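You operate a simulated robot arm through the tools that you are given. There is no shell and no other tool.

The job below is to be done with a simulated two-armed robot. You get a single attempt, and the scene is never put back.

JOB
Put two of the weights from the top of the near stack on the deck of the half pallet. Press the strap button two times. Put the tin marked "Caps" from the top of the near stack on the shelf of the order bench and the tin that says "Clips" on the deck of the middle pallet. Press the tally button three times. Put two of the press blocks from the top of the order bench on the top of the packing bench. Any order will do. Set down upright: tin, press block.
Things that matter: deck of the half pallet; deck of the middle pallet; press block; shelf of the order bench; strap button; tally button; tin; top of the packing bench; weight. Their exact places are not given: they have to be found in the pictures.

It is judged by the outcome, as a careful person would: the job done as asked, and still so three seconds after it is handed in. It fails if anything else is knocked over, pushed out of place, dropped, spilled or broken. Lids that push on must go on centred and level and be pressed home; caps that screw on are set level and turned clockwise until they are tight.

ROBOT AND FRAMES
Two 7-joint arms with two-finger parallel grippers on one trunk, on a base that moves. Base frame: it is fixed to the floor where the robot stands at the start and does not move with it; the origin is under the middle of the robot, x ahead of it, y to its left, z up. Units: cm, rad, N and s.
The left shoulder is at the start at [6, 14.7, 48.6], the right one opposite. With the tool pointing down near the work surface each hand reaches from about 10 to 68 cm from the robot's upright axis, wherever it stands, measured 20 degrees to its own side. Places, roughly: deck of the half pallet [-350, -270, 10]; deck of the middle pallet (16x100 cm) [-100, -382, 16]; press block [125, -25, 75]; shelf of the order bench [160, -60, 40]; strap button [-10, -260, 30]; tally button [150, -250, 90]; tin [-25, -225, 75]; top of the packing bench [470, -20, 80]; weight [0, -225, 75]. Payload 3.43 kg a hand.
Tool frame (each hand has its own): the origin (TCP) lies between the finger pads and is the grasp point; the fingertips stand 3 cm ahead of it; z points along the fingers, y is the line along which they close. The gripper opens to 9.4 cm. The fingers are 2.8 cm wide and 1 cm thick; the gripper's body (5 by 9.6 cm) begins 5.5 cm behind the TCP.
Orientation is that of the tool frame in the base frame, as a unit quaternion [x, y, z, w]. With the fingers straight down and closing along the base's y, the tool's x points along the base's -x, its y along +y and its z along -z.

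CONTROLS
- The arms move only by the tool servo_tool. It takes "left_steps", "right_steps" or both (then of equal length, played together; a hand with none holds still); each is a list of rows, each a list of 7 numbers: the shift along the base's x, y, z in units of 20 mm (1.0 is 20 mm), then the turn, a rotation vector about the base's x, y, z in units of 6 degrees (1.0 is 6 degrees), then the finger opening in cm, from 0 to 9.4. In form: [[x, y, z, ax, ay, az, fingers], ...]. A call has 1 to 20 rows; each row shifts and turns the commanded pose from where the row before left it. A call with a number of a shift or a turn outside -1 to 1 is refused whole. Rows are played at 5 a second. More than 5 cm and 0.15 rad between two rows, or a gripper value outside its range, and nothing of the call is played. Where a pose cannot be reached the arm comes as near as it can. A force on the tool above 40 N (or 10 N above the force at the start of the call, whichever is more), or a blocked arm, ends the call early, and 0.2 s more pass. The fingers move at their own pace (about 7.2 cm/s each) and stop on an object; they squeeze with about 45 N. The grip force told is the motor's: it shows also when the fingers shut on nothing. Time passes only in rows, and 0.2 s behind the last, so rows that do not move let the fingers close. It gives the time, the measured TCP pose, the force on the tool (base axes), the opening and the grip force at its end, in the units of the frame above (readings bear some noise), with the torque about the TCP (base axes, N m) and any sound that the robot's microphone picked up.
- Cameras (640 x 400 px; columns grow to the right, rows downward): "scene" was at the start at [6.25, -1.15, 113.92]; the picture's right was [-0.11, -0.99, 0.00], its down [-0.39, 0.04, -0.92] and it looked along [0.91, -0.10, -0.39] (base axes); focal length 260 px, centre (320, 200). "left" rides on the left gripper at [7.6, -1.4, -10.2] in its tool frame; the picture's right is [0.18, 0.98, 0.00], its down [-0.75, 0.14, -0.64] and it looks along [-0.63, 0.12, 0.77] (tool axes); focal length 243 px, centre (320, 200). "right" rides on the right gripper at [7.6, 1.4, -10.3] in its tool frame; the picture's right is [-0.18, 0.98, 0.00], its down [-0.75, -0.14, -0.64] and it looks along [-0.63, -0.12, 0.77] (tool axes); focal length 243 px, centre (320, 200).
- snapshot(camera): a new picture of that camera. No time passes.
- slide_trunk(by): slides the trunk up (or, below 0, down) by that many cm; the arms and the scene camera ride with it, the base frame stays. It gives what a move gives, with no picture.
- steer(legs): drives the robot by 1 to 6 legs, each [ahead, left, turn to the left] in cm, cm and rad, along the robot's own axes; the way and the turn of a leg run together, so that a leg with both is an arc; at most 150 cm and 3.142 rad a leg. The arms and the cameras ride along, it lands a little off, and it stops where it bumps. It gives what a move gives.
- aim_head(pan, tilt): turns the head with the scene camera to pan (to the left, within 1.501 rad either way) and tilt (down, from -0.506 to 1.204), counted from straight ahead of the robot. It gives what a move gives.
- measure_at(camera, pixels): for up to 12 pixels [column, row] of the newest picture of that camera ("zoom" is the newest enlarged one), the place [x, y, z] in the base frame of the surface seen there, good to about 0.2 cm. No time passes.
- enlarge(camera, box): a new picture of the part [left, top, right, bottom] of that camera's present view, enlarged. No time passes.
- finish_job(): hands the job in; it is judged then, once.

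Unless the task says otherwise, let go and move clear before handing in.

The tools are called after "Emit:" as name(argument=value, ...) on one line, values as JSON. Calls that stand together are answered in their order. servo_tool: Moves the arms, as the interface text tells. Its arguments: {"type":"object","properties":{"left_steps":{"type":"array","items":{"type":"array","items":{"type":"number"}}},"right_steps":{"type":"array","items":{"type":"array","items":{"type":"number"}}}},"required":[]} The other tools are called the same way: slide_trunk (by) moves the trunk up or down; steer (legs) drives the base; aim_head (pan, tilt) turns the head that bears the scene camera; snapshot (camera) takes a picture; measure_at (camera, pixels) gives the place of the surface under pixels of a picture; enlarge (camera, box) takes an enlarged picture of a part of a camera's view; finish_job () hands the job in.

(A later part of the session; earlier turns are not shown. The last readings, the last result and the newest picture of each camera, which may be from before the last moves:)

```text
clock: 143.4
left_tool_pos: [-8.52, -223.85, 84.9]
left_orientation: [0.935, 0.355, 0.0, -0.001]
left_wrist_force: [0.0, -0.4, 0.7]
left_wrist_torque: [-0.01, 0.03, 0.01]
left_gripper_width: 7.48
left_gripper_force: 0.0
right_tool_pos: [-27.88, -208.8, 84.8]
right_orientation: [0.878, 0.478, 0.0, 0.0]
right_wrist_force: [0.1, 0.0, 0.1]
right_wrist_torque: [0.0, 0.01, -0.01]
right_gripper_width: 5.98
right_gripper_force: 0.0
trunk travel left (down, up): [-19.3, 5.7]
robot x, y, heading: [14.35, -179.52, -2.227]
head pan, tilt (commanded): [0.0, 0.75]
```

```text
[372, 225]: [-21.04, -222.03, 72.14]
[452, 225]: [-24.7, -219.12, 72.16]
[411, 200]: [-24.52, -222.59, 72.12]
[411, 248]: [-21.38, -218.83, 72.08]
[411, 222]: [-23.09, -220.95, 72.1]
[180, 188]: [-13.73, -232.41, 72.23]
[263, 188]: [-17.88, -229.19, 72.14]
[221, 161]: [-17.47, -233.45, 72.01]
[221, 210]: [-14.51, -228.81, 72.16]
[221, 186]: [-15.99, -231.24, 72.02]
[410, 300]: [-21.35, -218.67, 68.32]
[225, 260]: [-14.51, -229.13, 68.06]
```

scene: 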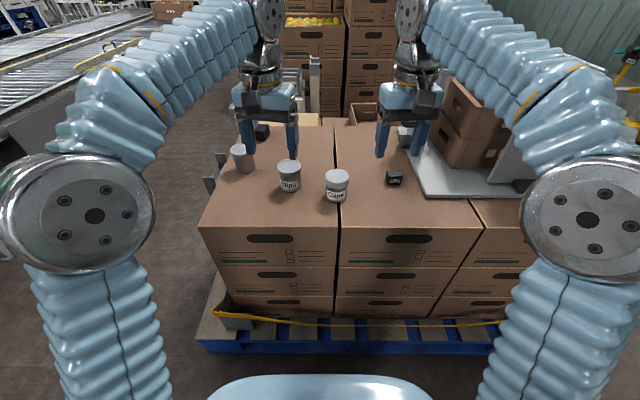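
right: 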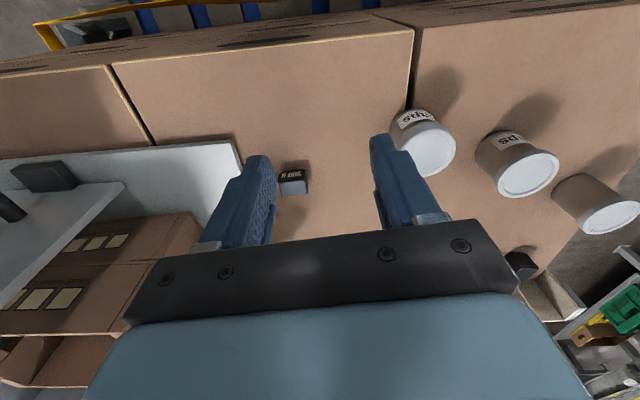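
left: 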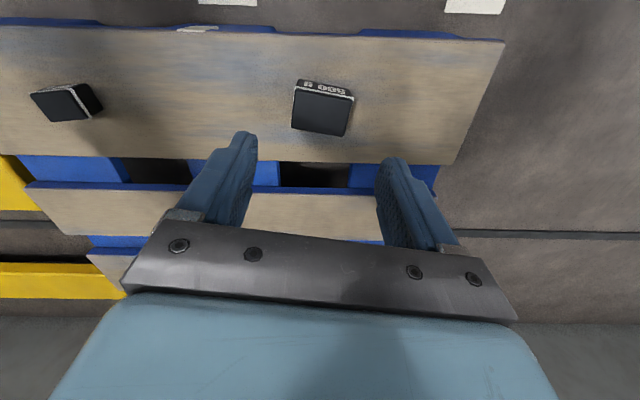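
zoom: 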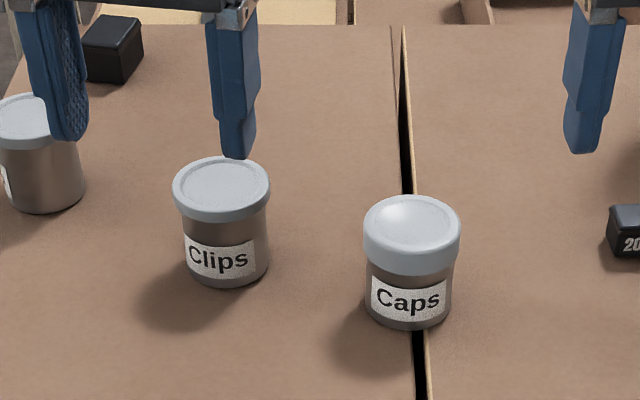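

Caps: axis ≈(-22.9,-220.65), lid top 72.1, diameter ≈5.8; Clips: axis ≈(-15.9,-231.0). Since the shelf lies under the bench top, I'll hold the tins with the hands tilted 45° forward. First I move the left hand aside and tilt the right hand above Caps.

Emit:
servo_tool(left_steps=[[0.475, -0.365, 0.1, 0, 0, 0, 9], [0.475, -0.365, 0.1, 0, 0, 0, 9], [0.475, -0.365, 0.1, 0, 0, 0, 9], [0.475, -0.365, 0.1, 0, 0, 0, 9], [0.475, -0.365, 0.1, 0, 0, 0, 9], [0.475, -0.365, 0.1, 0, 0, 0, 9], [0.475, -0.365, 0.1, 0, 0, 0, 9], [0.475, -0.365, 0.1, 0, 0, 0, 9], [0.475, -0.365, 0.1, 0, 0, 0, 9], [0.475, -0.365, 0.1, 0, 0, 0, 9], [0, 0, 0, 0, 0, 0, 9], [0, 0, 0, 0, 0, 0, 9], [0, 0, 0, 0, 0, 0, 9]], right_steps=[[0, 0, 0, 0, 0, -0.4, 9], [0, 0, 0, 0, 0, -0.4, 9], [0.279, -0.555, -0.1, -0.593, 0.459, 0, 9], [0.279, -0.555, -0.1, -0.593, 0.459, 0, 9], [0.279, -0.555, -0.1, -0.593, 0.459, 0, 9], [0.279, -0.555, -0.1, -0.593, 0.459, 0, 9], [0.279, -0.555, -0.1, -0.593, 0.459, 0, 9], [0.279, -0.555, -0.1, -0.593, 0.459, 0, 9], [0.279, -0.555, -0.1, -0.593, 0.459, 0, 9], [0.279, -0.555, -0.1, -0.593, 0.459, 0, 9], [0.279, -0.555, -0.1, -0.593, 0.459, 0, 9], [0.279, -0.555, -0.1, -0.593, 0.459, 0, 9], [0, 0, 0, 0, 0, 0, 9]])

Emit:
snapshot(camera="scene")

Emit:
snapshot(camera="right")

```text
clock: 146.2
left_tool_pos: [1.03, -231.22, 86.83]
left_orientation: [0.935, 0.354, 0.0, 0.0]
left_wrist_force: [-0.7, -0.5, 0.7]
left_wrist_torque: [0.01, 0.0, -0.02]
left_gripper_width: 8.99
left_gripper_force: 0.0
right_tool_pos: [-22.33, -220.22, 82.9]
right_orientation: [0.829, 0.407, -0.344, 0.169]
right_wrist_force: [0.4, -0.3, -0.6]
right_wrist_torque: [0.01, 0.01, -0.01]
right_gripper_width: 9.0
right_gripper_force: 0.1
trunk travel left (down, up): [-19.3, 5.7]
robot x, y, heading: [14.32, -179.29, -2.231]
head pan, tilt (commanded): [0.0, 0.75]
```

```text
taken
```

scene: 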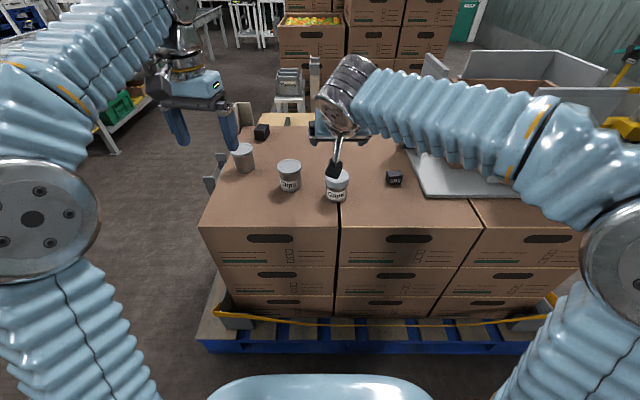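

```text
taken
```

right: 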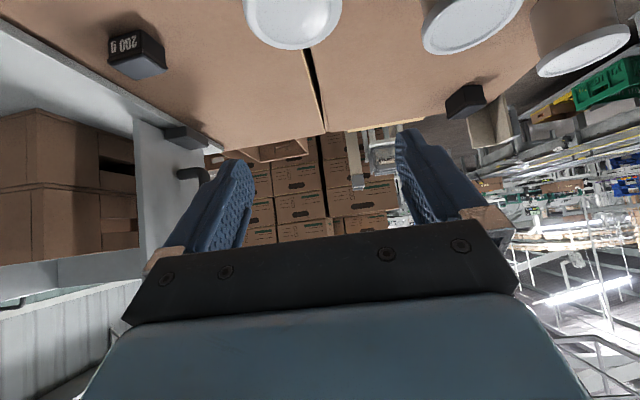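

The right hand is tilted exactly 45° along the robot's forward direction and centred on Caps. Descending to z≈68.8.

Emit:
servo_tool(right_steps=[[0.0, 0.015, -0.7, 0, 0, 0, 9], [0.0, 0.015, -0.7, 0, 0, 0, 9], [0.0, 0.015, -0.7, 0, 0, 0, 9], [0.0, 0.015, -0.7, 0, 0, 0, 9], [0.0, 0.015, -0.7, 0, 0, 0, 9], [0.0, 0.015, -0.7, 0, 0, 0, 9], [0, 0.015, -0.7, 0, 0, 0, 9], [0, 0.015, -0.7, 0, 0, 0, 9], [0, 0.015, -0.7, 0, 0, 0, 9], [0, 0.015, -0.65, 0, 0, 0, 9], [0, 0, 0, 0, 0, 0, 9]])

Emit:
snapshot(camera="right")

Emit:
snapshot(camera="scene")

```text
clock: 148.6
left_tool_pos: [0.97, -231.09, 86.97]
left_orientation: [0.935, 0.355, 0.0, 0.0]
left_wrist_force: [-1.5, -0.6, 0.7]
left_wrist_torque: [0.0, 0.02, -0.01]
left_gripper_width: 8.99
left_gripper_force: 0.0
right_tool_pos: [-22.38, -219.74, 69.12]
right_orientation: [0.829, 0.407, -0.344, 0.169]
right_wrist_force: [0.1, 0.3, 1.3]
right_wrist_torque: [-0.02, -0.01, 0.0]
right_gripper_width: 9.02
right_gripper_force: 0.1
trunk travel left (down, up): [-19.3, 5.7]
robot x, y, heading: [14.15, -179.49, -2.23]
head pan, tilt (commanded): [0.0, 0.75]
```

```text
taken
```

right: 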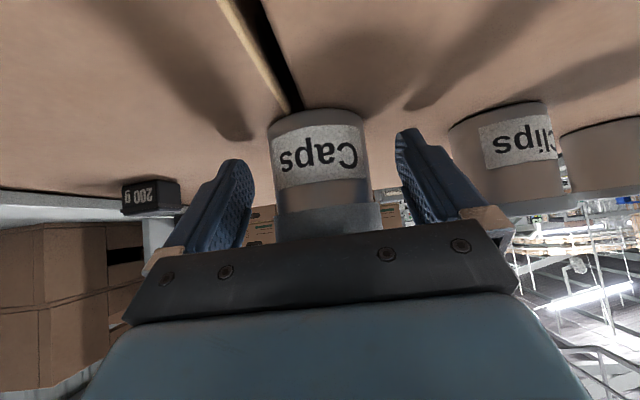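

```text
taken
```

scene: 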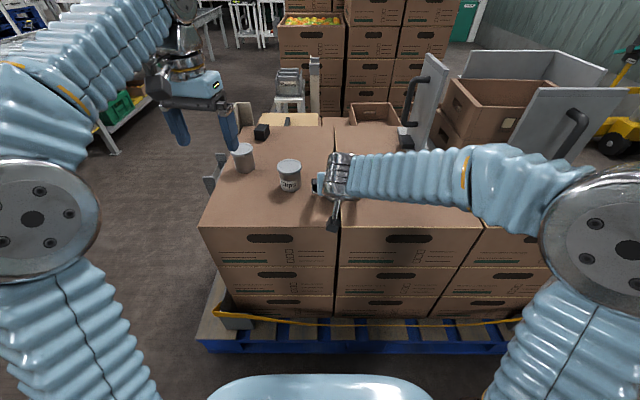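

Caps sits centred between the pads (right picture (320,160)). Closing the right fingers.

Emit:
servo_tool(right_steps=[[0, 0, -0.05, 0, 0, 0, 7], [0, 0, 0, 0, 0, 0, 5.5], [0, 0, 0, 0, 0, 0, 4], [0, 0, 0, 0, 0, 0, 3], [0, 0, 0, 0, 0, 0, 2], [0, 0, 0, 0, 0, 0, 2]])

Emit:
snapshot(camera="right")

```text
clock: 150.0
left_tool_pos: [1.02, -231.27, 86.95]
left_orientation: [0.935, 0.355, 0.0, 0.0]
left_wrist_force: [0.1, -0.1, -0.3]
left_wrist_torque: [0.0, 0.0, 0.02]
left_gripper_width: 9.02
left_gripper_force: 0.0
right_tool_pos: [-22.34, -219.76, 68.92]
right_orientation: [0.83, 0.407, -0.343, 0.168]
right_wrist_force: [0.5, 0.2, -1.1]
right_wrist_torque: [0.01, -0.01, -0.01]
right_gripper_width: 5.77
right_gripper_force: 45.0
trunk travel left (down, up): [-19.3, 5.7]
robot x, y, heading: [14.52, -179.26, -2.227]
head pan, tilt (commanded): [0.0, 0.75]
heard: snap
```

```text
taken
```

right: 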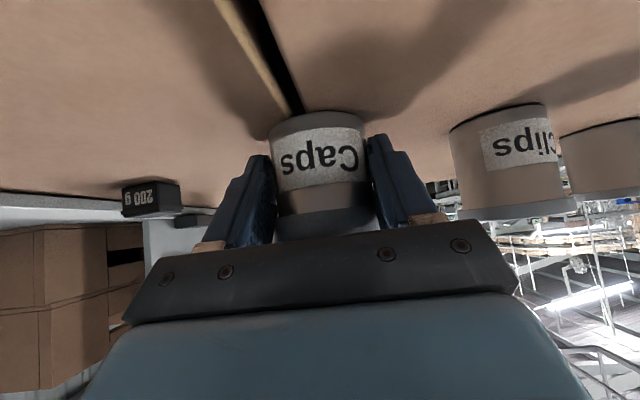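

A "snap" was heard while closing. I look closely at the tin and its lid before lifting.

Emit:
enlarge(camera="right", box=[220, 90, 420, 240])

Emit:
enlarge(camera="scene", box=[270, 130, 398, 230])

Emit:
snapshot(camera="left")

```text
2.67 times, centred on (320, 165) of right
```

zoom: 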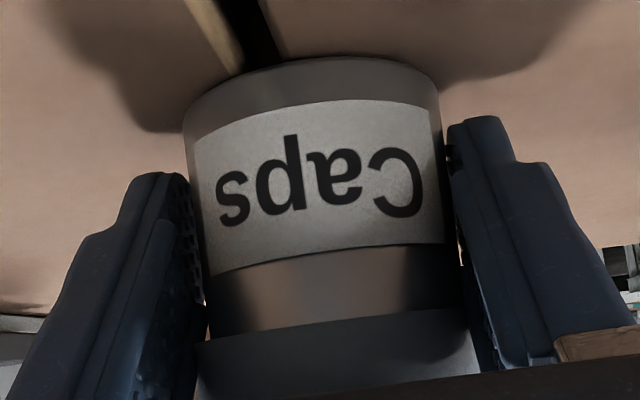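

```text
4.00 times, centred on (334, 180) of scene
```

zoom: 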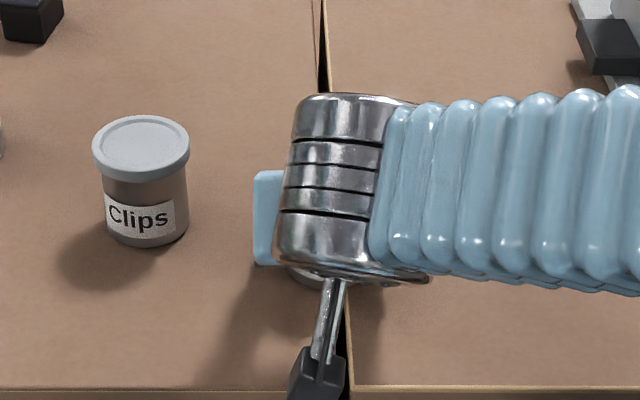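

```text
taken
```

left: 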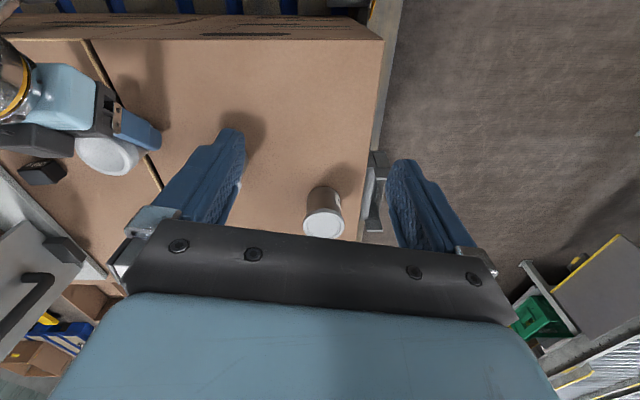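

Emit:
enlarge(camera="left", box=[50, 90, 210, 200])

Emit:
measure_at(camera="zoom", pixels=[[120, 210], [240, 200], [180, 230], [180, 190], [220, 300], [280, 310], [300, 280]])

```text
3.64 times, centred on (130, 145) of left
```

zoom: 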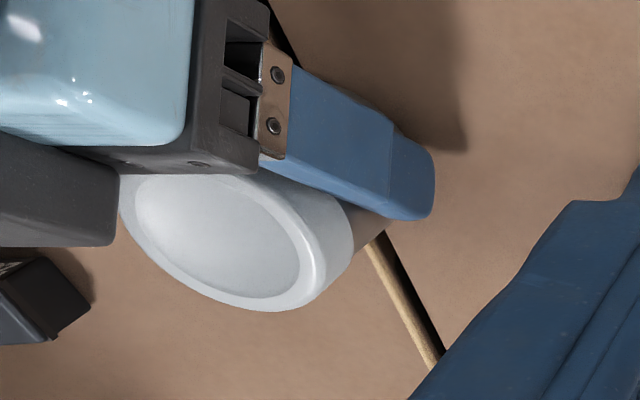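

```text
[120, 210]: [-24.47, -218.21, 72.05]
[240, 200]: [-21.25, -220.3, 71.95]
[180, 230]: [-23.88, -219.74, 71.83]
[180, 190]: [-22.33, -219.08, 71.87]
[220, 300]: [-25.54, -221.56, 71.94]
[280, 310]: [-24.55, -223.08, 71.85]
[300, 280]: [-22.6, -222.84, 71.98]
```

The lid is level at z≈71.9 and the tin looks intact. I lift 2 cm gently and check that body and lid come up together.

Emit:
servo_tool(right_steps=[[0, 0, 0.2, 0, 0, 0, 2], [0, 0, 0.3, 0, 0, 0, 2], [0, 0, 0.5, 0, 0, 0, 2], [0, 0, 0, 0, 0, 0, 2]])

Emit:
enlarge(camera="right", box=[220, 90, 420, 240])

Emit:
enlarge(camera="left", box=[50, 70, 210, 180])

```text
clock: 151.0
left_tool_pos: [0.98, -231.21, 86.95]
left_orientation: [0.935, 0.354, 0.0, -0.001]
left_wrist_force: [-0.2, -0.1, 0.3]
left_wrist_torque: [0.02, 0.01, 0.03]
left_gripper_width: 9.01
left_gripper_force: 0.0
right_tool_pos: [-22.22, -219.66, 70.87]
right_orientation: [0.83, 0.407, -0.343, 0.169]
right_wrist_force: [0.7, 0.0, -0.6]
right_wrist_torque: [0.02, -0.01, -0.01]
right_gripper_width: 5.76
right_gripper_force: 45.1
trunk travel left (down, up): [-19.3, 5.7]
robot x, y, heading: [14.17, -179.53, -2.233]
head pan, tilt (commanded): [0.0, 0.75]
```

```text
2.67 times, centred on (320, 165) of right
```

zoom: 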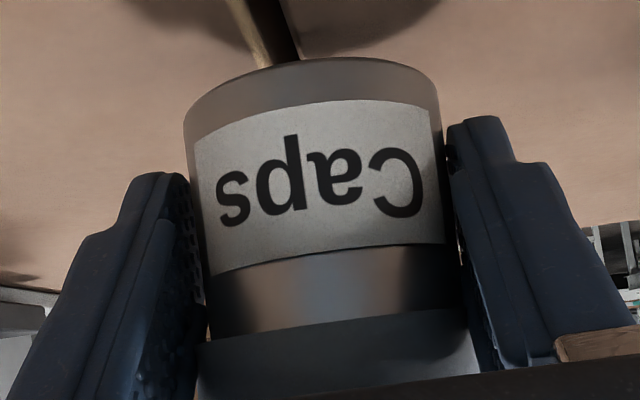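

```text
3.64 times, centred on (130, 125) of left
```

zoom: 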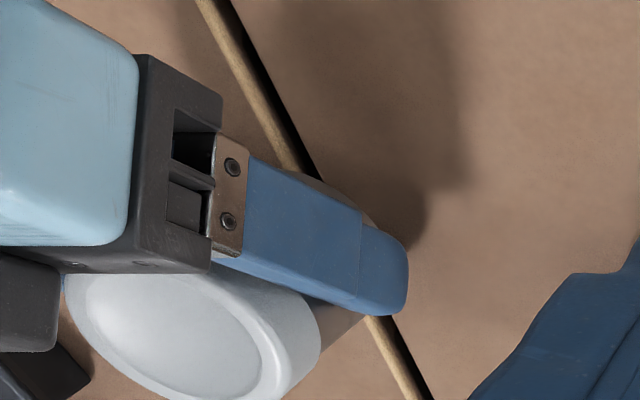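

The whole tin came up with its lid. I raise it further and inspect it with the scene camera.

Emit:
servo_tool(right_steps=[[0, 0, 0.8, 0, 0, 0, 2], [-0.3, 0.3, 1, 0, 0, 0, 2], [-0.3, 0.3, 1, 0, 0, 0, 2], [-0.3, 0.3, 1, 0, 0, 0, 2], [-0.3, 0.3, 1, 0, 0, 0, 2], [-0.3, 0.3, 1, 0, 0, 0, 2], [-0.3, 0.3, 1, 0, 0, 0, 2], [-0.3, 0.3, 0.5, 0, 0, 0, 2], [-0.3, 0.3, 0, 0, 0, 0, 2]])

Emit:
snapshot(camera="scene")

Emit:
enlarge(camera="left", box=[0, 0, 200, 130])

```text
clock: 153.0
left_tool_pos: [1.02, -231.14, 86.86]
left_orientation: [0.935, 0.354, -0.001, -0.001]
left_wrist_force: [0.1, 0.2, -0.6]
left_wrist_torque: [-0.02, 0.01, -0.04]
left_gripper_width: 9.02
left_gripper_force: 0.0
right_tool_pos: [-27.07, -214.88, 85.49]
right_orientation: [0.83, 0.407, -0.344, 0.168]
right_wrist_force: [-0.5, 0.1, -1.0]
right_wrist_torque: [0.0, -0.03, 0.02]
right_gripper_width: 5.73
right_gripper_force: 44.4
trunk travel left (down, up): [-19.3, 5.7]
robot x, y, heading: [14.46, -179.57, -2.23]
head pan, tilt (commanded): [0.0, 0.75]
```

```text
taken
```

scene: 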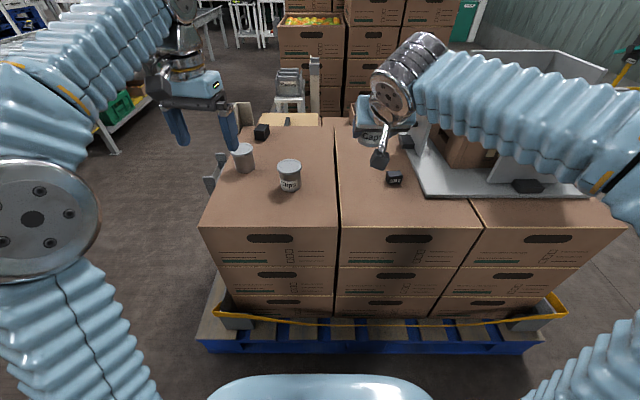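

```text
3.08 times, centred on (100, 65) of left
```

zoom: 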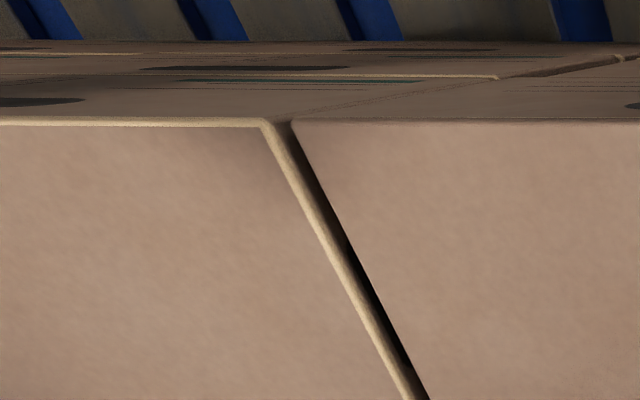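

Caps is held in sight at (372,135). Next the left hand: turn it square, tilt 45°, and move above Clips.

Emit:
servo_tool(left_steps=[[0, 0, 0, 0, 0, 0.89, 9], [0, 0, 0, 0, 0, 0.89, 9], [-0.815, 0.05, -0.195, -0.593, 0.46, 0, 9], [-0.815, 0.05, -0.195, -0.593, 0.46, 0, 9], [-0.815, 0.05, -0.195, -0.593, 0.46, 0, 9], [-0.815, 0.05, -0.195, -0.593, 0.46, 0, 9], [-0.815, 0.05, -0.195, -0.593, 0.46, 0, 9], [-0.815, 0.05, -0.195, -0.593, 0.46, 0, 9], [-0.815, 0.05, -0.195, -0.593, 0.46, 0, 9], [-0.815, 0.05, -0.195, -0.593, 0.46, 0, 9], [-0.815, 0.05, -0.195, -0.593, 0.46, 0, 9], [-0.815, 0.05, -0.195, -0.593, 0.46, 0, 9], [0, 0, 0, 0, 0, 0, 9]])

Emit:
snapshot(camera="scene")

Emit:
snapshot(camera="left")

```text
clock: 155.8
left_tool_pos: [-15.29, -230.14, 83.03]
left_orientation: [0.83, 0.405, -0.345, 0.167]
left_wrist_force: [0.3, 0.5, 0.6]
left_wrist_torque: [-0.02, -0.03, 0.02]
left_gripper_width: 8.97
left_gripper_force: 0.2
right_tool_pos: [-27.06, -214.89, 85.45]
right_orientation: [0.83, 0.407, -0.342, 0.168]
right_wrist_force: [-0.5, 0.6, -0.4]
right_wrist_torque: [0.01, -0.02, 0.02]
right_gripper_width: 5.63
right_gripper_force: 45.3
trunk travel left (down, up): [-19.3, 5.7]
robot x, y, heading: [14.24, -178.93, -2.231]
head pan, tilt (commanded): [0.0, 0.75]
```

```text
taken
```

scene: 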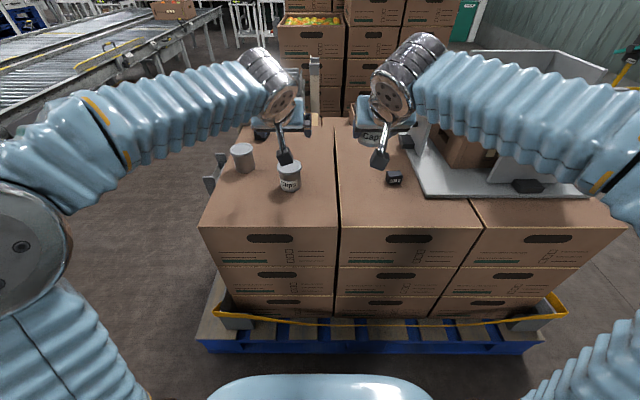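

```text
taken
```

left: 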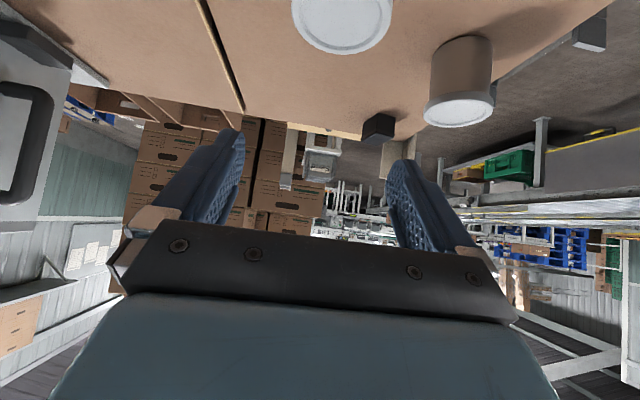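

The right opening went from 5.77 to 5.63 cm; I check whether Caps is slipping.

Emit:
enlarge(camera="right", box=[220, 90, 420, 240])

Emit:
servo_tool(right_steps=[[0, 0, 0, 0, 0, 0, 2]])

```text
2.67 times, centred on (320, 165) of right
```

zoom: 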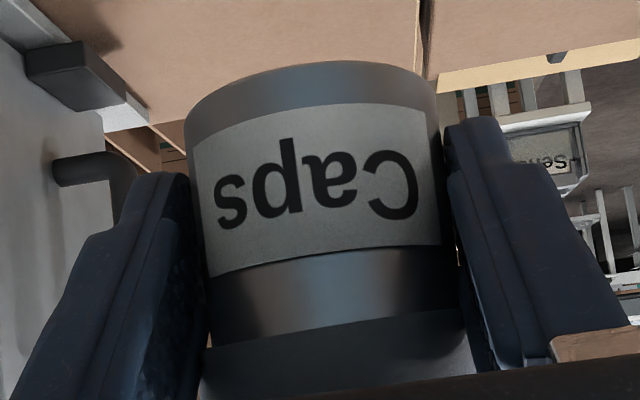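

```text
clock: 156.2
left_tool_pos: [-15.43, -230.11, 83.07]
left_orientation: [0.83, 0.406, -0.344, 0.167]
left_wrist_force: [1.1, 0.1, -0.6]
left_wrist_torque: [-0.03, 0.0, -0.03]
left_gripper_width: 9.0
left_gripper_force: 0.0
right_tool_pos: [-27.05, -214.91, 85.58]
right_orientation: [0.83, 0.408, -0.342, 0.168]
right_wrist_force: [-0.1, 0.3, -0.3]
right_wrist_torque: [-0.01, -0.01, 0.0]
right_gripper_width: 5.62
right_gripper_force: 45.4
trunk travel left (down, up): [-19.3, 5.7]
robot x, y, heading: [14.22, -179.37, -2.234]
head pan, tilt (commanded): [0.0, 0.75]
```

Caps has settled only by a millimetre or so (still well held by lid/body). I go on with the left hand down to Clips.

Emit:
servo_tool(left_steps=[[0.005, 0, -0.716, 0, 0, 0, 9], [0.005, 0, -0.716, 0, 0, 0, 9], [0.005, 0, -0.716, 0, 0, 0, 9], [0.005, 0, -0.716, 0, 0, 0, 9], [0.005, 0, -0.716, 0, 0, 0, 9], [0.005, 0, -0.716, 0, 0, 0, 9], [0.005, 0, -0.716, 0, 0, 0, 9], [0.005, 0, -0.716, 0, 0, 0, 9], [0.005, 0, -0.716, 0, 0, 0, 9], [0.005, 0, -0.7, 0, 0, 0, 9], [0, 0, 0, 0, 0, 0, 9]])

Emit:
snapshot(camera="left")

Emit:
enlarge(camera="right", box=[220, 90, 420, 240])

```text
clock: 158.6
left_tool_pos: [-15.33, -230.31, 68.88]
left_orientation: [0.83, 0.406, -0.344, 0.168]
left_wrist_force: [0.4, -0.1, -0.2]
left_wrist_torque: [-0.01, 0.0, 0.0]
left_gripper_width: 8.98
left_gripper_force: 0.1
right_tool_pos: [-27.1, -214.97, 85.48]
right_orientation: [0.829, 0.407, -0.343, 0.169]
right_wrist_force: [-0.2, 0.8, -1.0]
right_wrist_torque: [0.05, -0.04, -0.05]
right_gripper_width: 5.55
right_gripper_force: 45.1
trunk travel left (down, up): [-19.3, 5.7]
robot x, y, heading: [14.01, -179.77, -2.228]
head pan, tilt (commanded): [0.0, 0.75]
```

```text
taken
```

left: 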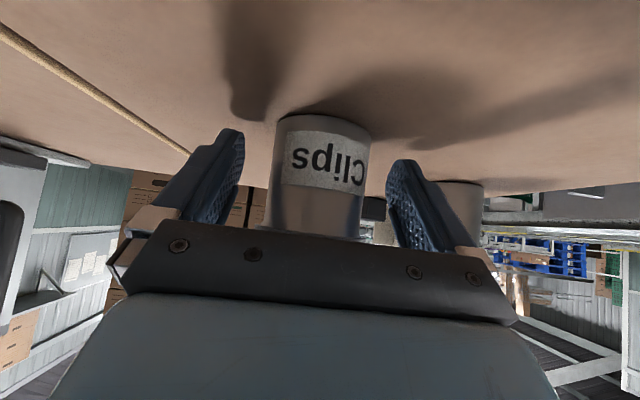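

```text
2.67 times, centred on (320, 165) of right
```

zoom: 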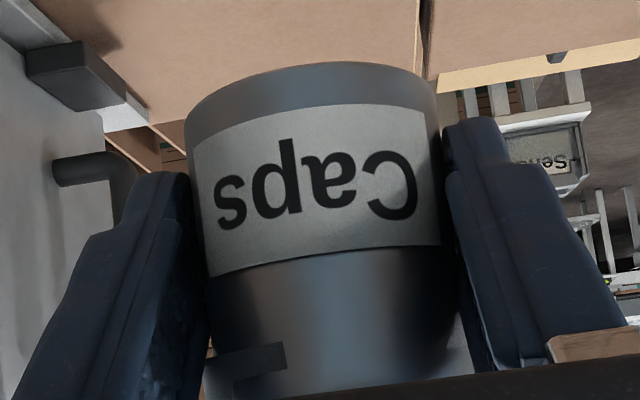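

In the right zoom the body now shows where the lid skirt was — the lid may be sliding upward off the tin. I check with the scene camera at once.

Emit:
enlarge(camera="scene", box=[330, 80, 442, 190])

Emit:
snapshot(camera="right")

```text
3.64 times, centred on (386, 135) of scene
```

zoom: 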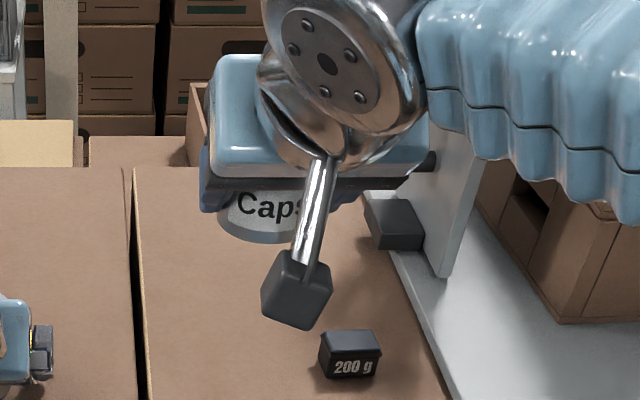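

```text
taken
```

right: 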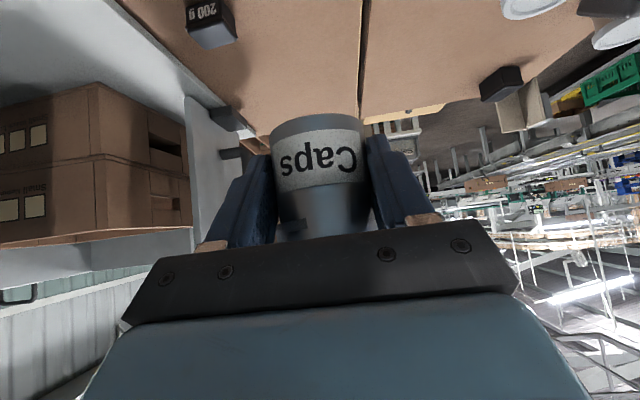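

Emit:
enlarge(camera="right", box=[260, 190, 390, 250])

Emit:
measure_at(camera="right", pixels=[[320, 130], [320, 200], [320, 225], [295, 225], [300, 220], [350, 225], [290, 233], [345, 232]])

```text
4.92 times, centred on (325, 220) of right
```

zoom: 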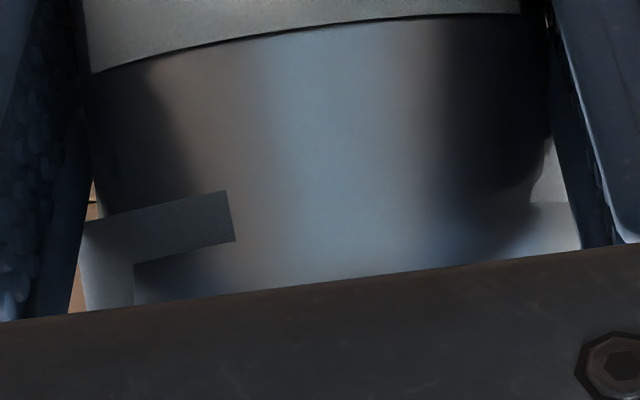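

```text
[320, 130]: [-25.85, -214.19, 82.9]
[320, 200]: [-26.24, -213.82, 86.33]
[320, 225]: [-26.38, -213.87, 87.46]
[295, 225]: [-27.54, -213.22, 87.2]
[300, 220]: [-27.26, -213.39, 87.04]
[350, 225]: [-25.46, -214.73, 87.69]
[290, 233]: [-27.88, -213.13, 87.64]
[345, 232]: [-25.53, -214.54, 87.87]
```

The lid of Caps seems to have shifted off its seat in the grip. The safest step is to set the tin straight back down on the box top right below, before anything falls.

Emit:
servo_tool(right_steps=[[0, 0, -0.4, 0, 0, 0, 2], [0, 0, -0.6, 0, 0, 0, 2], [0, 0, -0.7, 0, 0, 0, 2], [0, 0, -0.75, 0, 0, 0, 2], [0, 0, -0.75, 0, 0, 0, 2], [0, 0, -0.75, 0, 0, 0, 2], [0, 0, -0.75, 0, 0, 0, 2], [0, 0, -0.75, 0, 0, 0, 2], [0, 0, -0.75, 0, 0, 0, 2], [0, 0, -0.75, 0, 0, 0, 2], [0, 0, -0.5, 0, 0, 0, 2], [0, 0, -0.25, 0, 0, 0, 2]])

Emit:
snapshot(camera="right")

Emit:
snapshot(camera="scene")

```text
clock: 161.2
left_tool_pos: [-15.31, -230.27, 68.84]
left_orientation: [0.829, 0.406, -0.346, 0.168]
left_wrist_force: [-0.8, -0.7, 0.0]
left_wrist_torque: [-0.02, 0.02, -0.03]
left_gripper_width: 9.04
left_gripper_force: 0.1
right_tool_pos: [-27.12, -215.05, 70.09]
right_orientation: [0.83, 0.408, -0.342, 0.168]
right_wrist_force: [-1.0, 0.0, -0.8]
right_wrist_torque: [0.04, 0.02, 0.0]
right_gripper_width: 5.51
right_gripper_force: 45.3
trunk travel left (down, up): [-19.3, 5.7]
robot x, y, heading: [14.19, -179.33, -2.227]
head pan, tilt (commanded): [0.0, 0.75]
```

```text
taken
```

right: 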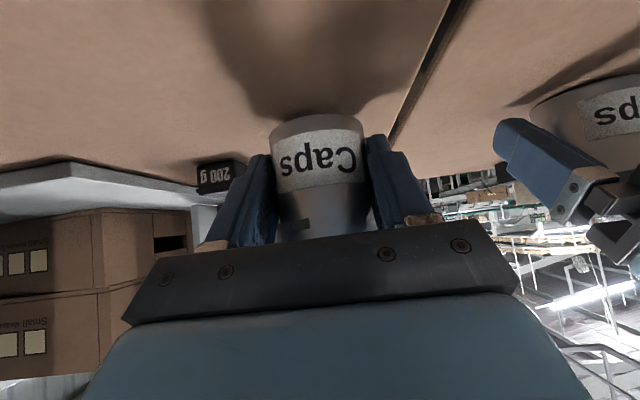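

```text
taken
```

scene: 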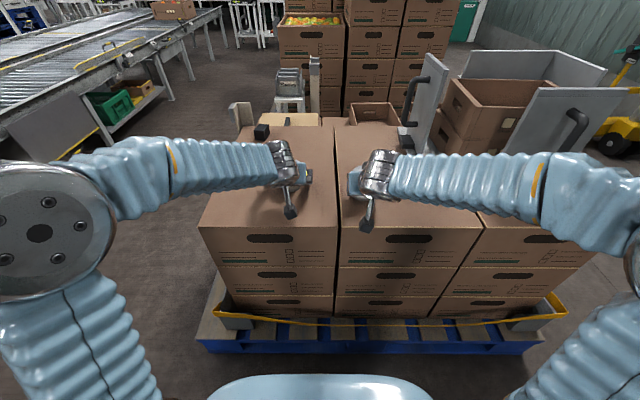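

Emit:
servo_tool(right_steps=[[0, 0, -0.2, 0, 0, 0, 2], [0, 0, -0.15, 0, 0, 0, 2], [0, 0, -0.1, 0, 0, 0, 2], [0, 0, 0, 0, 0, 0, 2]])

Emit:
enlarge(camera="right", box=[240, 90, 400, 250])

```text
clock: 162.2
left_tool_pos: [-15.3, -230.26, 69.0]
left_orientation: [0.83, 0.406, -0.344, 0.168]
left_wrist_force: [-0.3, 0.9, 0.0]
left_wrist_torque: [0.01, 0.0, 0.02]
left_gripper_width: 9.0
left_gripper_force: 0.1
right_tool_pos: [-27.11, -214.95, 69.27]
right_orientation: [0.83, 0.407, -0.343, 0.168]
right_wrist_force: [-0.2, -0.6, -0.5]
right_wrist_torque: [0.0, -0.01, 0.0]
right_gripper_width: 5.51
right_gripper_force: 45.3
trunk travel left (down, up): [-19.3, 5.7]
robot x, y, heading: [14.12, -179.12, -2.235]
head pan, tilt (commanded): [0.0, 0.75]
```

```text
2.50 times, centred on (320, 170) of right
```

zoom: 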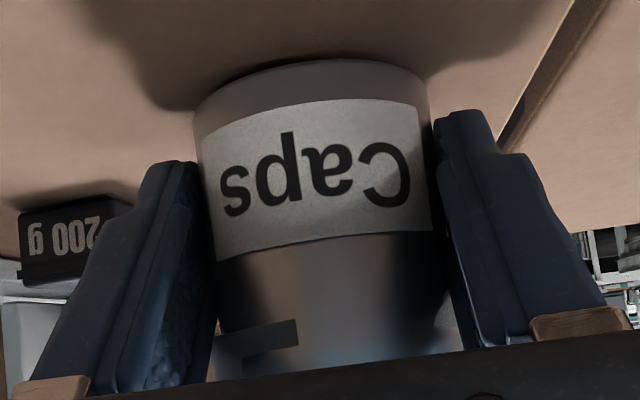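

Emit:
servo_tool(right_steps=[[0, 0, -0.07, 0, 0, 0, 2], [0, 0, -0.07, 0, 0, 0, 2], [0, 0, -0.05, 0, 0, 0, 2], [0, 0, 0, 0, 0, 0, 2]])

```text
clock: 163.2
left_tool_pos: [-15.25, -230.31, 69.0]
left_orientation: [0.83, 0.405, -0.345, 0.168]
left_wrist_force: [-0.3, 0.0, 0.6]
left_wrist_torque: [-0.04, 0.03, 0.0]
left_gripper_width: 8.99
left_gripper_force: 0.1
right_tool_pos: [-27.05, -214.88, 68.95]
right_orientation: [0.828, 0.408, -0.344, 0.171]
right_wrist_force: [-0.8, -3.4, 19.6]
right_wrist_torque: [-0.09, -0.09, 0.01]
right_gripper_width: 5.5
right_gripper_force: 45.0
trunk travel left (down, up): [-19.3, 5.7]
robot x, y, heading: [14.33, -178.92, -2.23]
head pan, tilt (commanded): [0.0, 0.75]
```

The tin stands on the box top (19.6 N). I relieve the pressure slightly and open the fingers.

Emit:
servo_tool(right_steps=[[0, 0, 0.06, 0, 0, 0, 2], [0, 0, 0, 0, 0, 0, 5.8], [0, 0, 0, 0, 0, 0, 6.5], [0, 0, 0, 0, 0, 0, 7.5], [0, 0, 0, 0, 0, 0, 8.5], [0, 0, 0, 0, 0, 0, 9]])

Emit:
snapshot(camera="right")

Emit:
enlarge(camera="right", box=[240, 90, 400, 250])

```text
clock: 164.6
left_tool_pos: [-15.31, -230.32, 69.0]
left_orientation: [0.83, 0.406, -0.345, 0.168]
left_wrist_force: [0.9, -0.3, -0.7]
left_wrist_torque: [-0.02, -0.02, -0.02]
left_gripper_width: 9.02
left_gripper_force: 0.0
right_tool_pos: [-27.15, -215.04, 68.91]
right_orientation: [0.829, 0.407, -0.343, 0.169]
right_wrist_force: [-0.2, 0.0, -0.4]
right_wrist_torque: [0.0, -0.02, 0.03]
right_gripper_width: 8.99
right_gripper_force: 0.0
trunk travel left (down, up): [-19.3, 5.7]
robot x, y, heading: [14.69, -179.42, -2.228]
head pan, tilt (commanded): [0.0, 0.75]
```

```text
taken
```

right: 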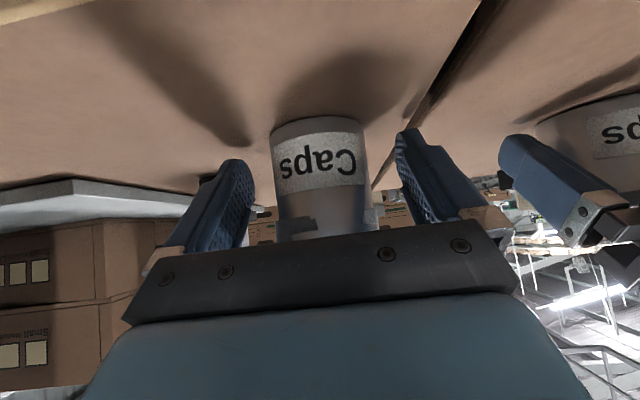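

```text
2.50 times, centred on (320, 170) of right
```

zoom: 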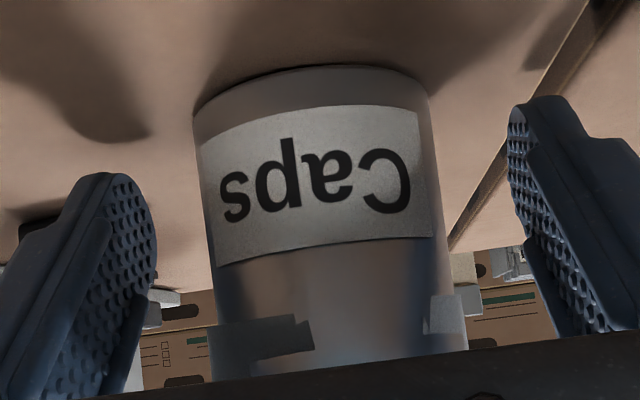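

Two odd lighter patches appear at the tin's shoulders (zoom (260,335) and (445,315)). I retreat the right hand along its own axis to see the tin freely.

Emit:
servo_tool(right_steps=[[0.12, 0.155, 0.2, 0, 0, 0, 9], [0.22, 0.28, 0.353, 0, 0, 0, 9], [0.43, 0.56, 0.7, 0, 0, 0, 9], [0.43, 0.56, 0.7, 0, 0, 0, 9], [0.43, 0.56, 0.7, 0, 0, 0, 9], [0.43, 0.56, 0.7, 0, 0, 0, 9]])

Emit:
snapshot(camera="right")

Emit:
snapshot(camera="scene")

```text
clock: 166.0
left_tool_pos: [-15.26, -230.29, 68.82]
left_orientation: [0.83, 0.406, -0.344, 0.168]
left_wrist_force: [-0.2, -0.2, -1.3]
left_wrist_torque: [0.02, 0.01, 0.02]
left_gripper_width: 9.0
left_gripper_force: 0.0
right_tool_pos: [-22.93, -209.51, 75.59]
right_orientation: [0.83, 0.407, -0.343, 0.168]
right_wrist_force: [0.9, -0.3, -0.5]
right_wrist_torque: [0.06, 0.0, 0.01]
right_gripper_width: 8.97
right_gripper_force: 0.0
trunk travel left (down, up): [-19.3, 5.7]
robot x, y, heading: [14.11, -179.3, -2.231]
head pan, tilt (commanded): [0.0, 0.75]
```

```text
taken
```

right: 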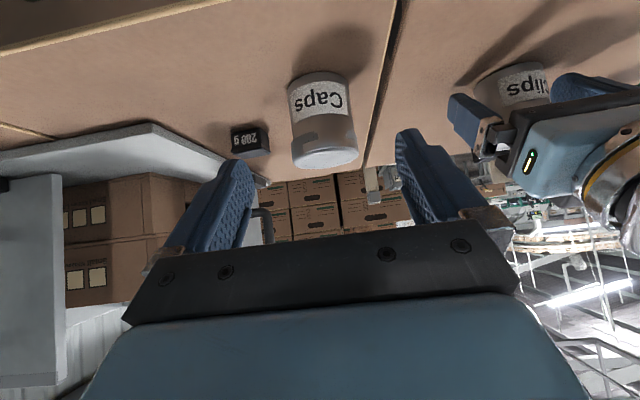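

```text
taken
```

scene: 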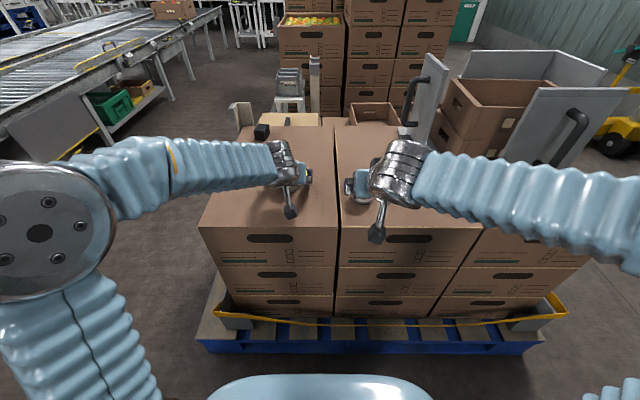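

Emit:
enlarge(camera="right", box=[260, 50, 390, 180])

Emit:
measure_at(camera="right", pixels=[[310, 155], [340, 160], [325, 152], [310, 138], [320, 145], [345, 140], [320, 80], [355, 120], [355, 150]])

```text
3.08 times, centred on (325, 115) of right
```

zoom: 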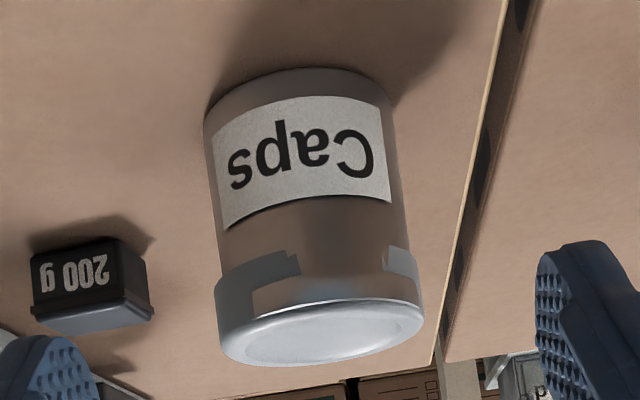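

```text
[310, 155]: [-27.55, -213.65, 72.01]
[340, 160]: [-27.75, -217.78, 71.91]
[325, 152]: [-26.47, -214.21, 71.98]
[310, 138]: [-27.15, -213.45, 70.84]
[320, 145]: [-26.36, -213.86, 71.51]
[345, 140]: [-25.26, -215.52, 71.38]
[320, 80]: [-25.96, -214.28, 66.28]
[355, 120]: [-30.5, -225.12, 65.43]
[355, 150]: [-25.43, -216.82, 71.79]
```

Emit:
measure_at(camera="zoom", pixels=[[232, 340], [250, 322], [300, 312], [350, 305], [400, 307], [415, 318], [400, 338], [350, 355], [300, 362], [250, 358], [320, 335], [335, 270]])

Emit:
enlarge(camera="right", box=[285, 110, 365, 175])

```text
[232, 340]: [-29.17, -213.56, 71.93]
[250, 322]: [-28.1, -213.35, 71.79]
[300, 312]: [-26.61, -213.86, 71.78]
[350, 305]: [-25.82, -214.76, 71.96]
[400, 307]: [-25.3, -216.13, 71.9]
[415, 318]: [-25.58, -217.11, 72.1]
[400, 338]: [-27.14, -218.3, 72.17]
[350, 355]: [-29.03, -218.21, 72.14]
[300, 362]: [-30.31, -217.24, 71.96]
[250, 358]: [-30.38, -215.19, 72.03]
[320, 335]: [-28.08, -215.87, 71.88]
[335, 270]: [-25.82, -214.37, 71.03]
```

```text
6.15 times, centred on (325, 142) of right
```

zoom: 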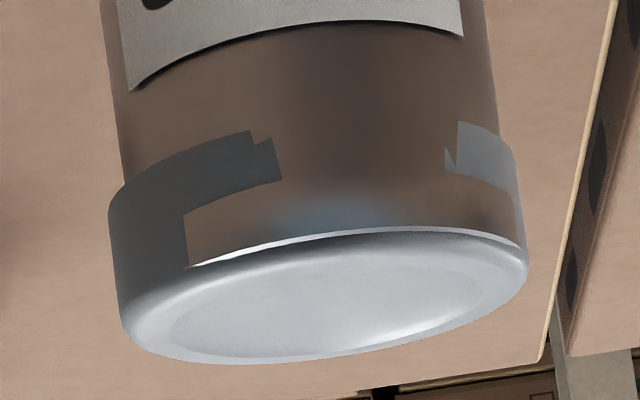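

The lid's top is level at z≈72 and about centred on the tin. I move the right hand aside to view Caps with the scene camera and compare with before.

Emit:
servo_tool(right_steps=[[-0.6, 0.6, 0.8, 0, 0, 0, 9], [-0.7, 0.7, 0.8, 0, 0, 0, 9], [-0.8, 0.7, 0.5, 0, 0, 0, 9], [-0.8, 0.7, 0.3, 0, 0, 0, 9], [-0.8, 0.7, 0, 0, 0, 0, 9], [-0.8, 0.7, 0, 0, 0, 0, 9]])

Emit:
snapshot(camera="scene")

Emit:
enlarge(camera="scene", box=[320, 150, 400, 220])

```text
clock: 167.4
left_tool_pos: [-15.27, -230.32, 68.92]
left_orientation: [0.83, 0.406, -0.344, 0.166]
left_wrist_force: [0.7, -0.9, 0.0]
left_wrist_torque: [-0.02, 0.03, 0.0]
left_gripper_width: 9.02
left_gripper_force: 0.1
right_tool_pos: [-32.01, -201.38, 80.39]
right_orientation: [0.83, 0.407, -0.343, 0.168]
right_wrist_force: [0.0, -0.3, -0.1]
right_wrist_torque: [0.0, 0.01, 0.01]
right_gripper_width: 9.02
right_gripper_force: 0.0
trunk travel left (down, up): [-19.3, 5.7]
robot x, y, heading: [14.04, -179.42, -2.233]
head pan, tilt (commanded): [0.0, 0.75]
```

```text
taken
```

scene: 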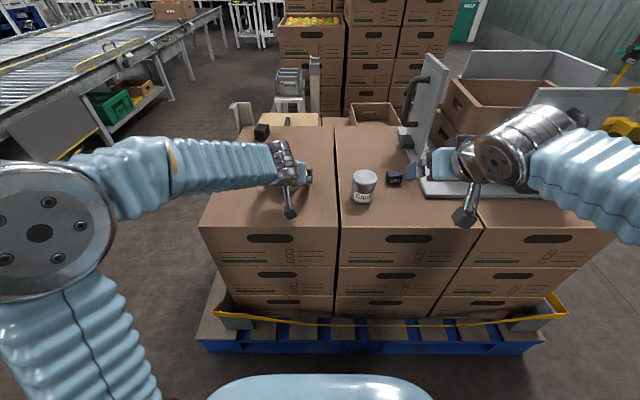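

```text
5.71 times, centred on (360, 185) of scene
```

zoom: 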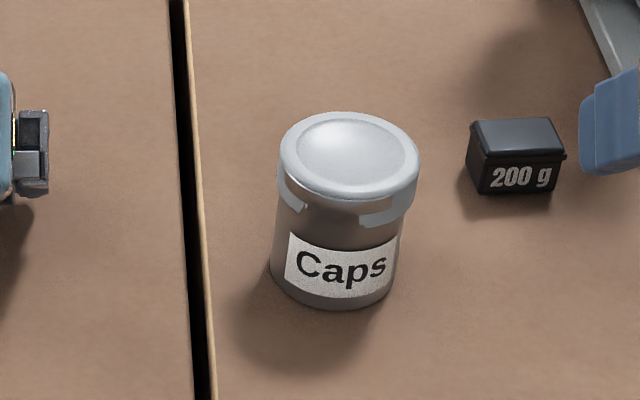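

Emit:
enlarge(camera="scene", box=[348, 165, 380, 207])

Emit:
measure_at(camera="zoom", pixels=[[150, 300], [220, 320], [300, 335], [380, 320], [440, 300], [180, 100], [320, 40], [470, 80], [500, 130], [320, 180], [200, 160], [430, 170]])

```text
9.52 times, centred on (364, 186) of scene
```

zoom: 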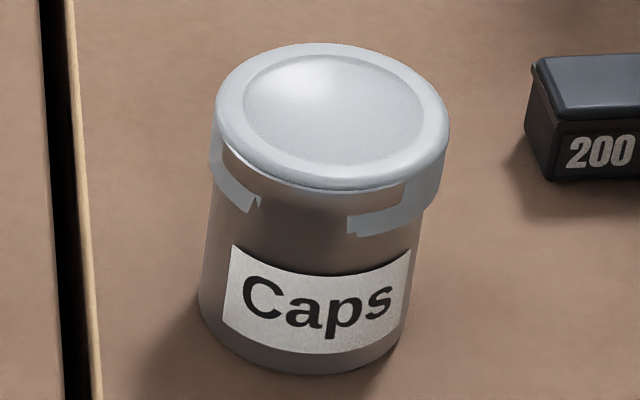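

```text
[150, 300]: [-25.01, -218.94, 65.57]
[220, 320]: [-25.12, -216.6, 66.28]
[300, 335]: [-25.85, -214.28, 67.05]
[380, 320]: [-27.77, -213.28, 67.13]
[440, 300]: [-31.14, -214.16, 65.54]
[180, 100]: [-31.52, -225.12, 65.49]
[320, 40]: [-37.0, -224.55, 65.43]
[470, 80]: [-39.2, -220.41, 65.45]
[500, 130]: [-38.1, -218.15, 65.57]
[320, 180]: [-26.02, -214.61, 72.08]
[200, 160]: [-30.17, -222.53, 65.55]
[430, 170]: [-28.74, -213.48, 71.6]
```

The lid looks shifted about 2-3 mm away from the robot relative to the tin (body showing through the skirt on my side). I look again with the right wrist camera from its new place.

Emit:
snapshot(camera="right")

Emit:
enlarge(camera="left", box=[200, 90, 440, 240])

```text
taken
```

right: 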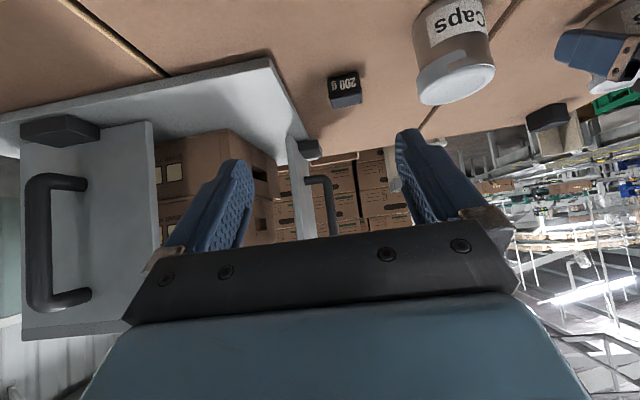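

```text
2.67 times, centred on (320, 165) of left
```

zoom: 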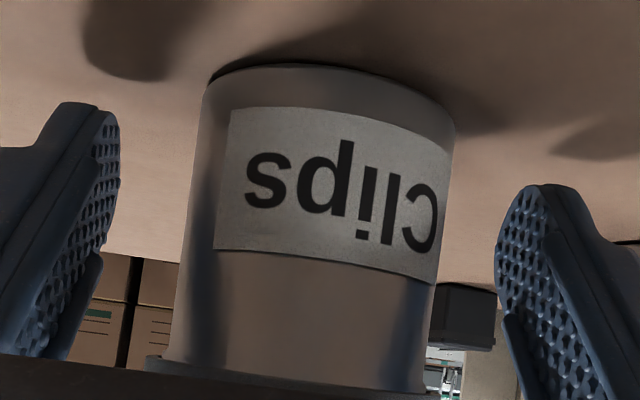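

Emit:
enlarge(camera="right", box=[390, 0, 520, 115])

Emit:
measure_at(camera="zoom", pixels=[[170, 300], [200, 270], [260, 255], [320, 240], [370, 230], [380, 260], [340, 290], [280, 315], [220, 325], [180, 320], [270, 285], [290, 200]])

```text
3.48 times, centred on (455, 58) of right
```

zoom: 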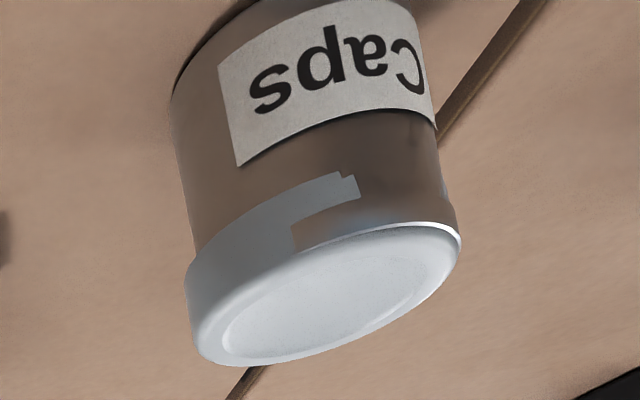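

```text
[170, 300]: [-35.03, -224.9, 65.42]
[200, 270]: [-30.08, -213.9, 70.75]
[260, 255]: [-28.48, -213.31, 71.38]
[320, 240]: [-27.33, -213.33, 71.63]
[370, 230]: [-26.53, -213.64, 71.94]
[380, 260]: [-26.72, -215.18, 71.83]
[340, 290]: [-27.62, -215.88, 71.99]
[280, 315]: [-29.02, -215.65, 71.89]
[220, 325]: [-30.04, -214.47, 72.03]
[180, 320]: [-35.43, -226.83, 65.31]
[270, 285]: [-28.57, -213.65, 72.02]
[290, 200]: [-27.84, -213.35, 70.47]
```

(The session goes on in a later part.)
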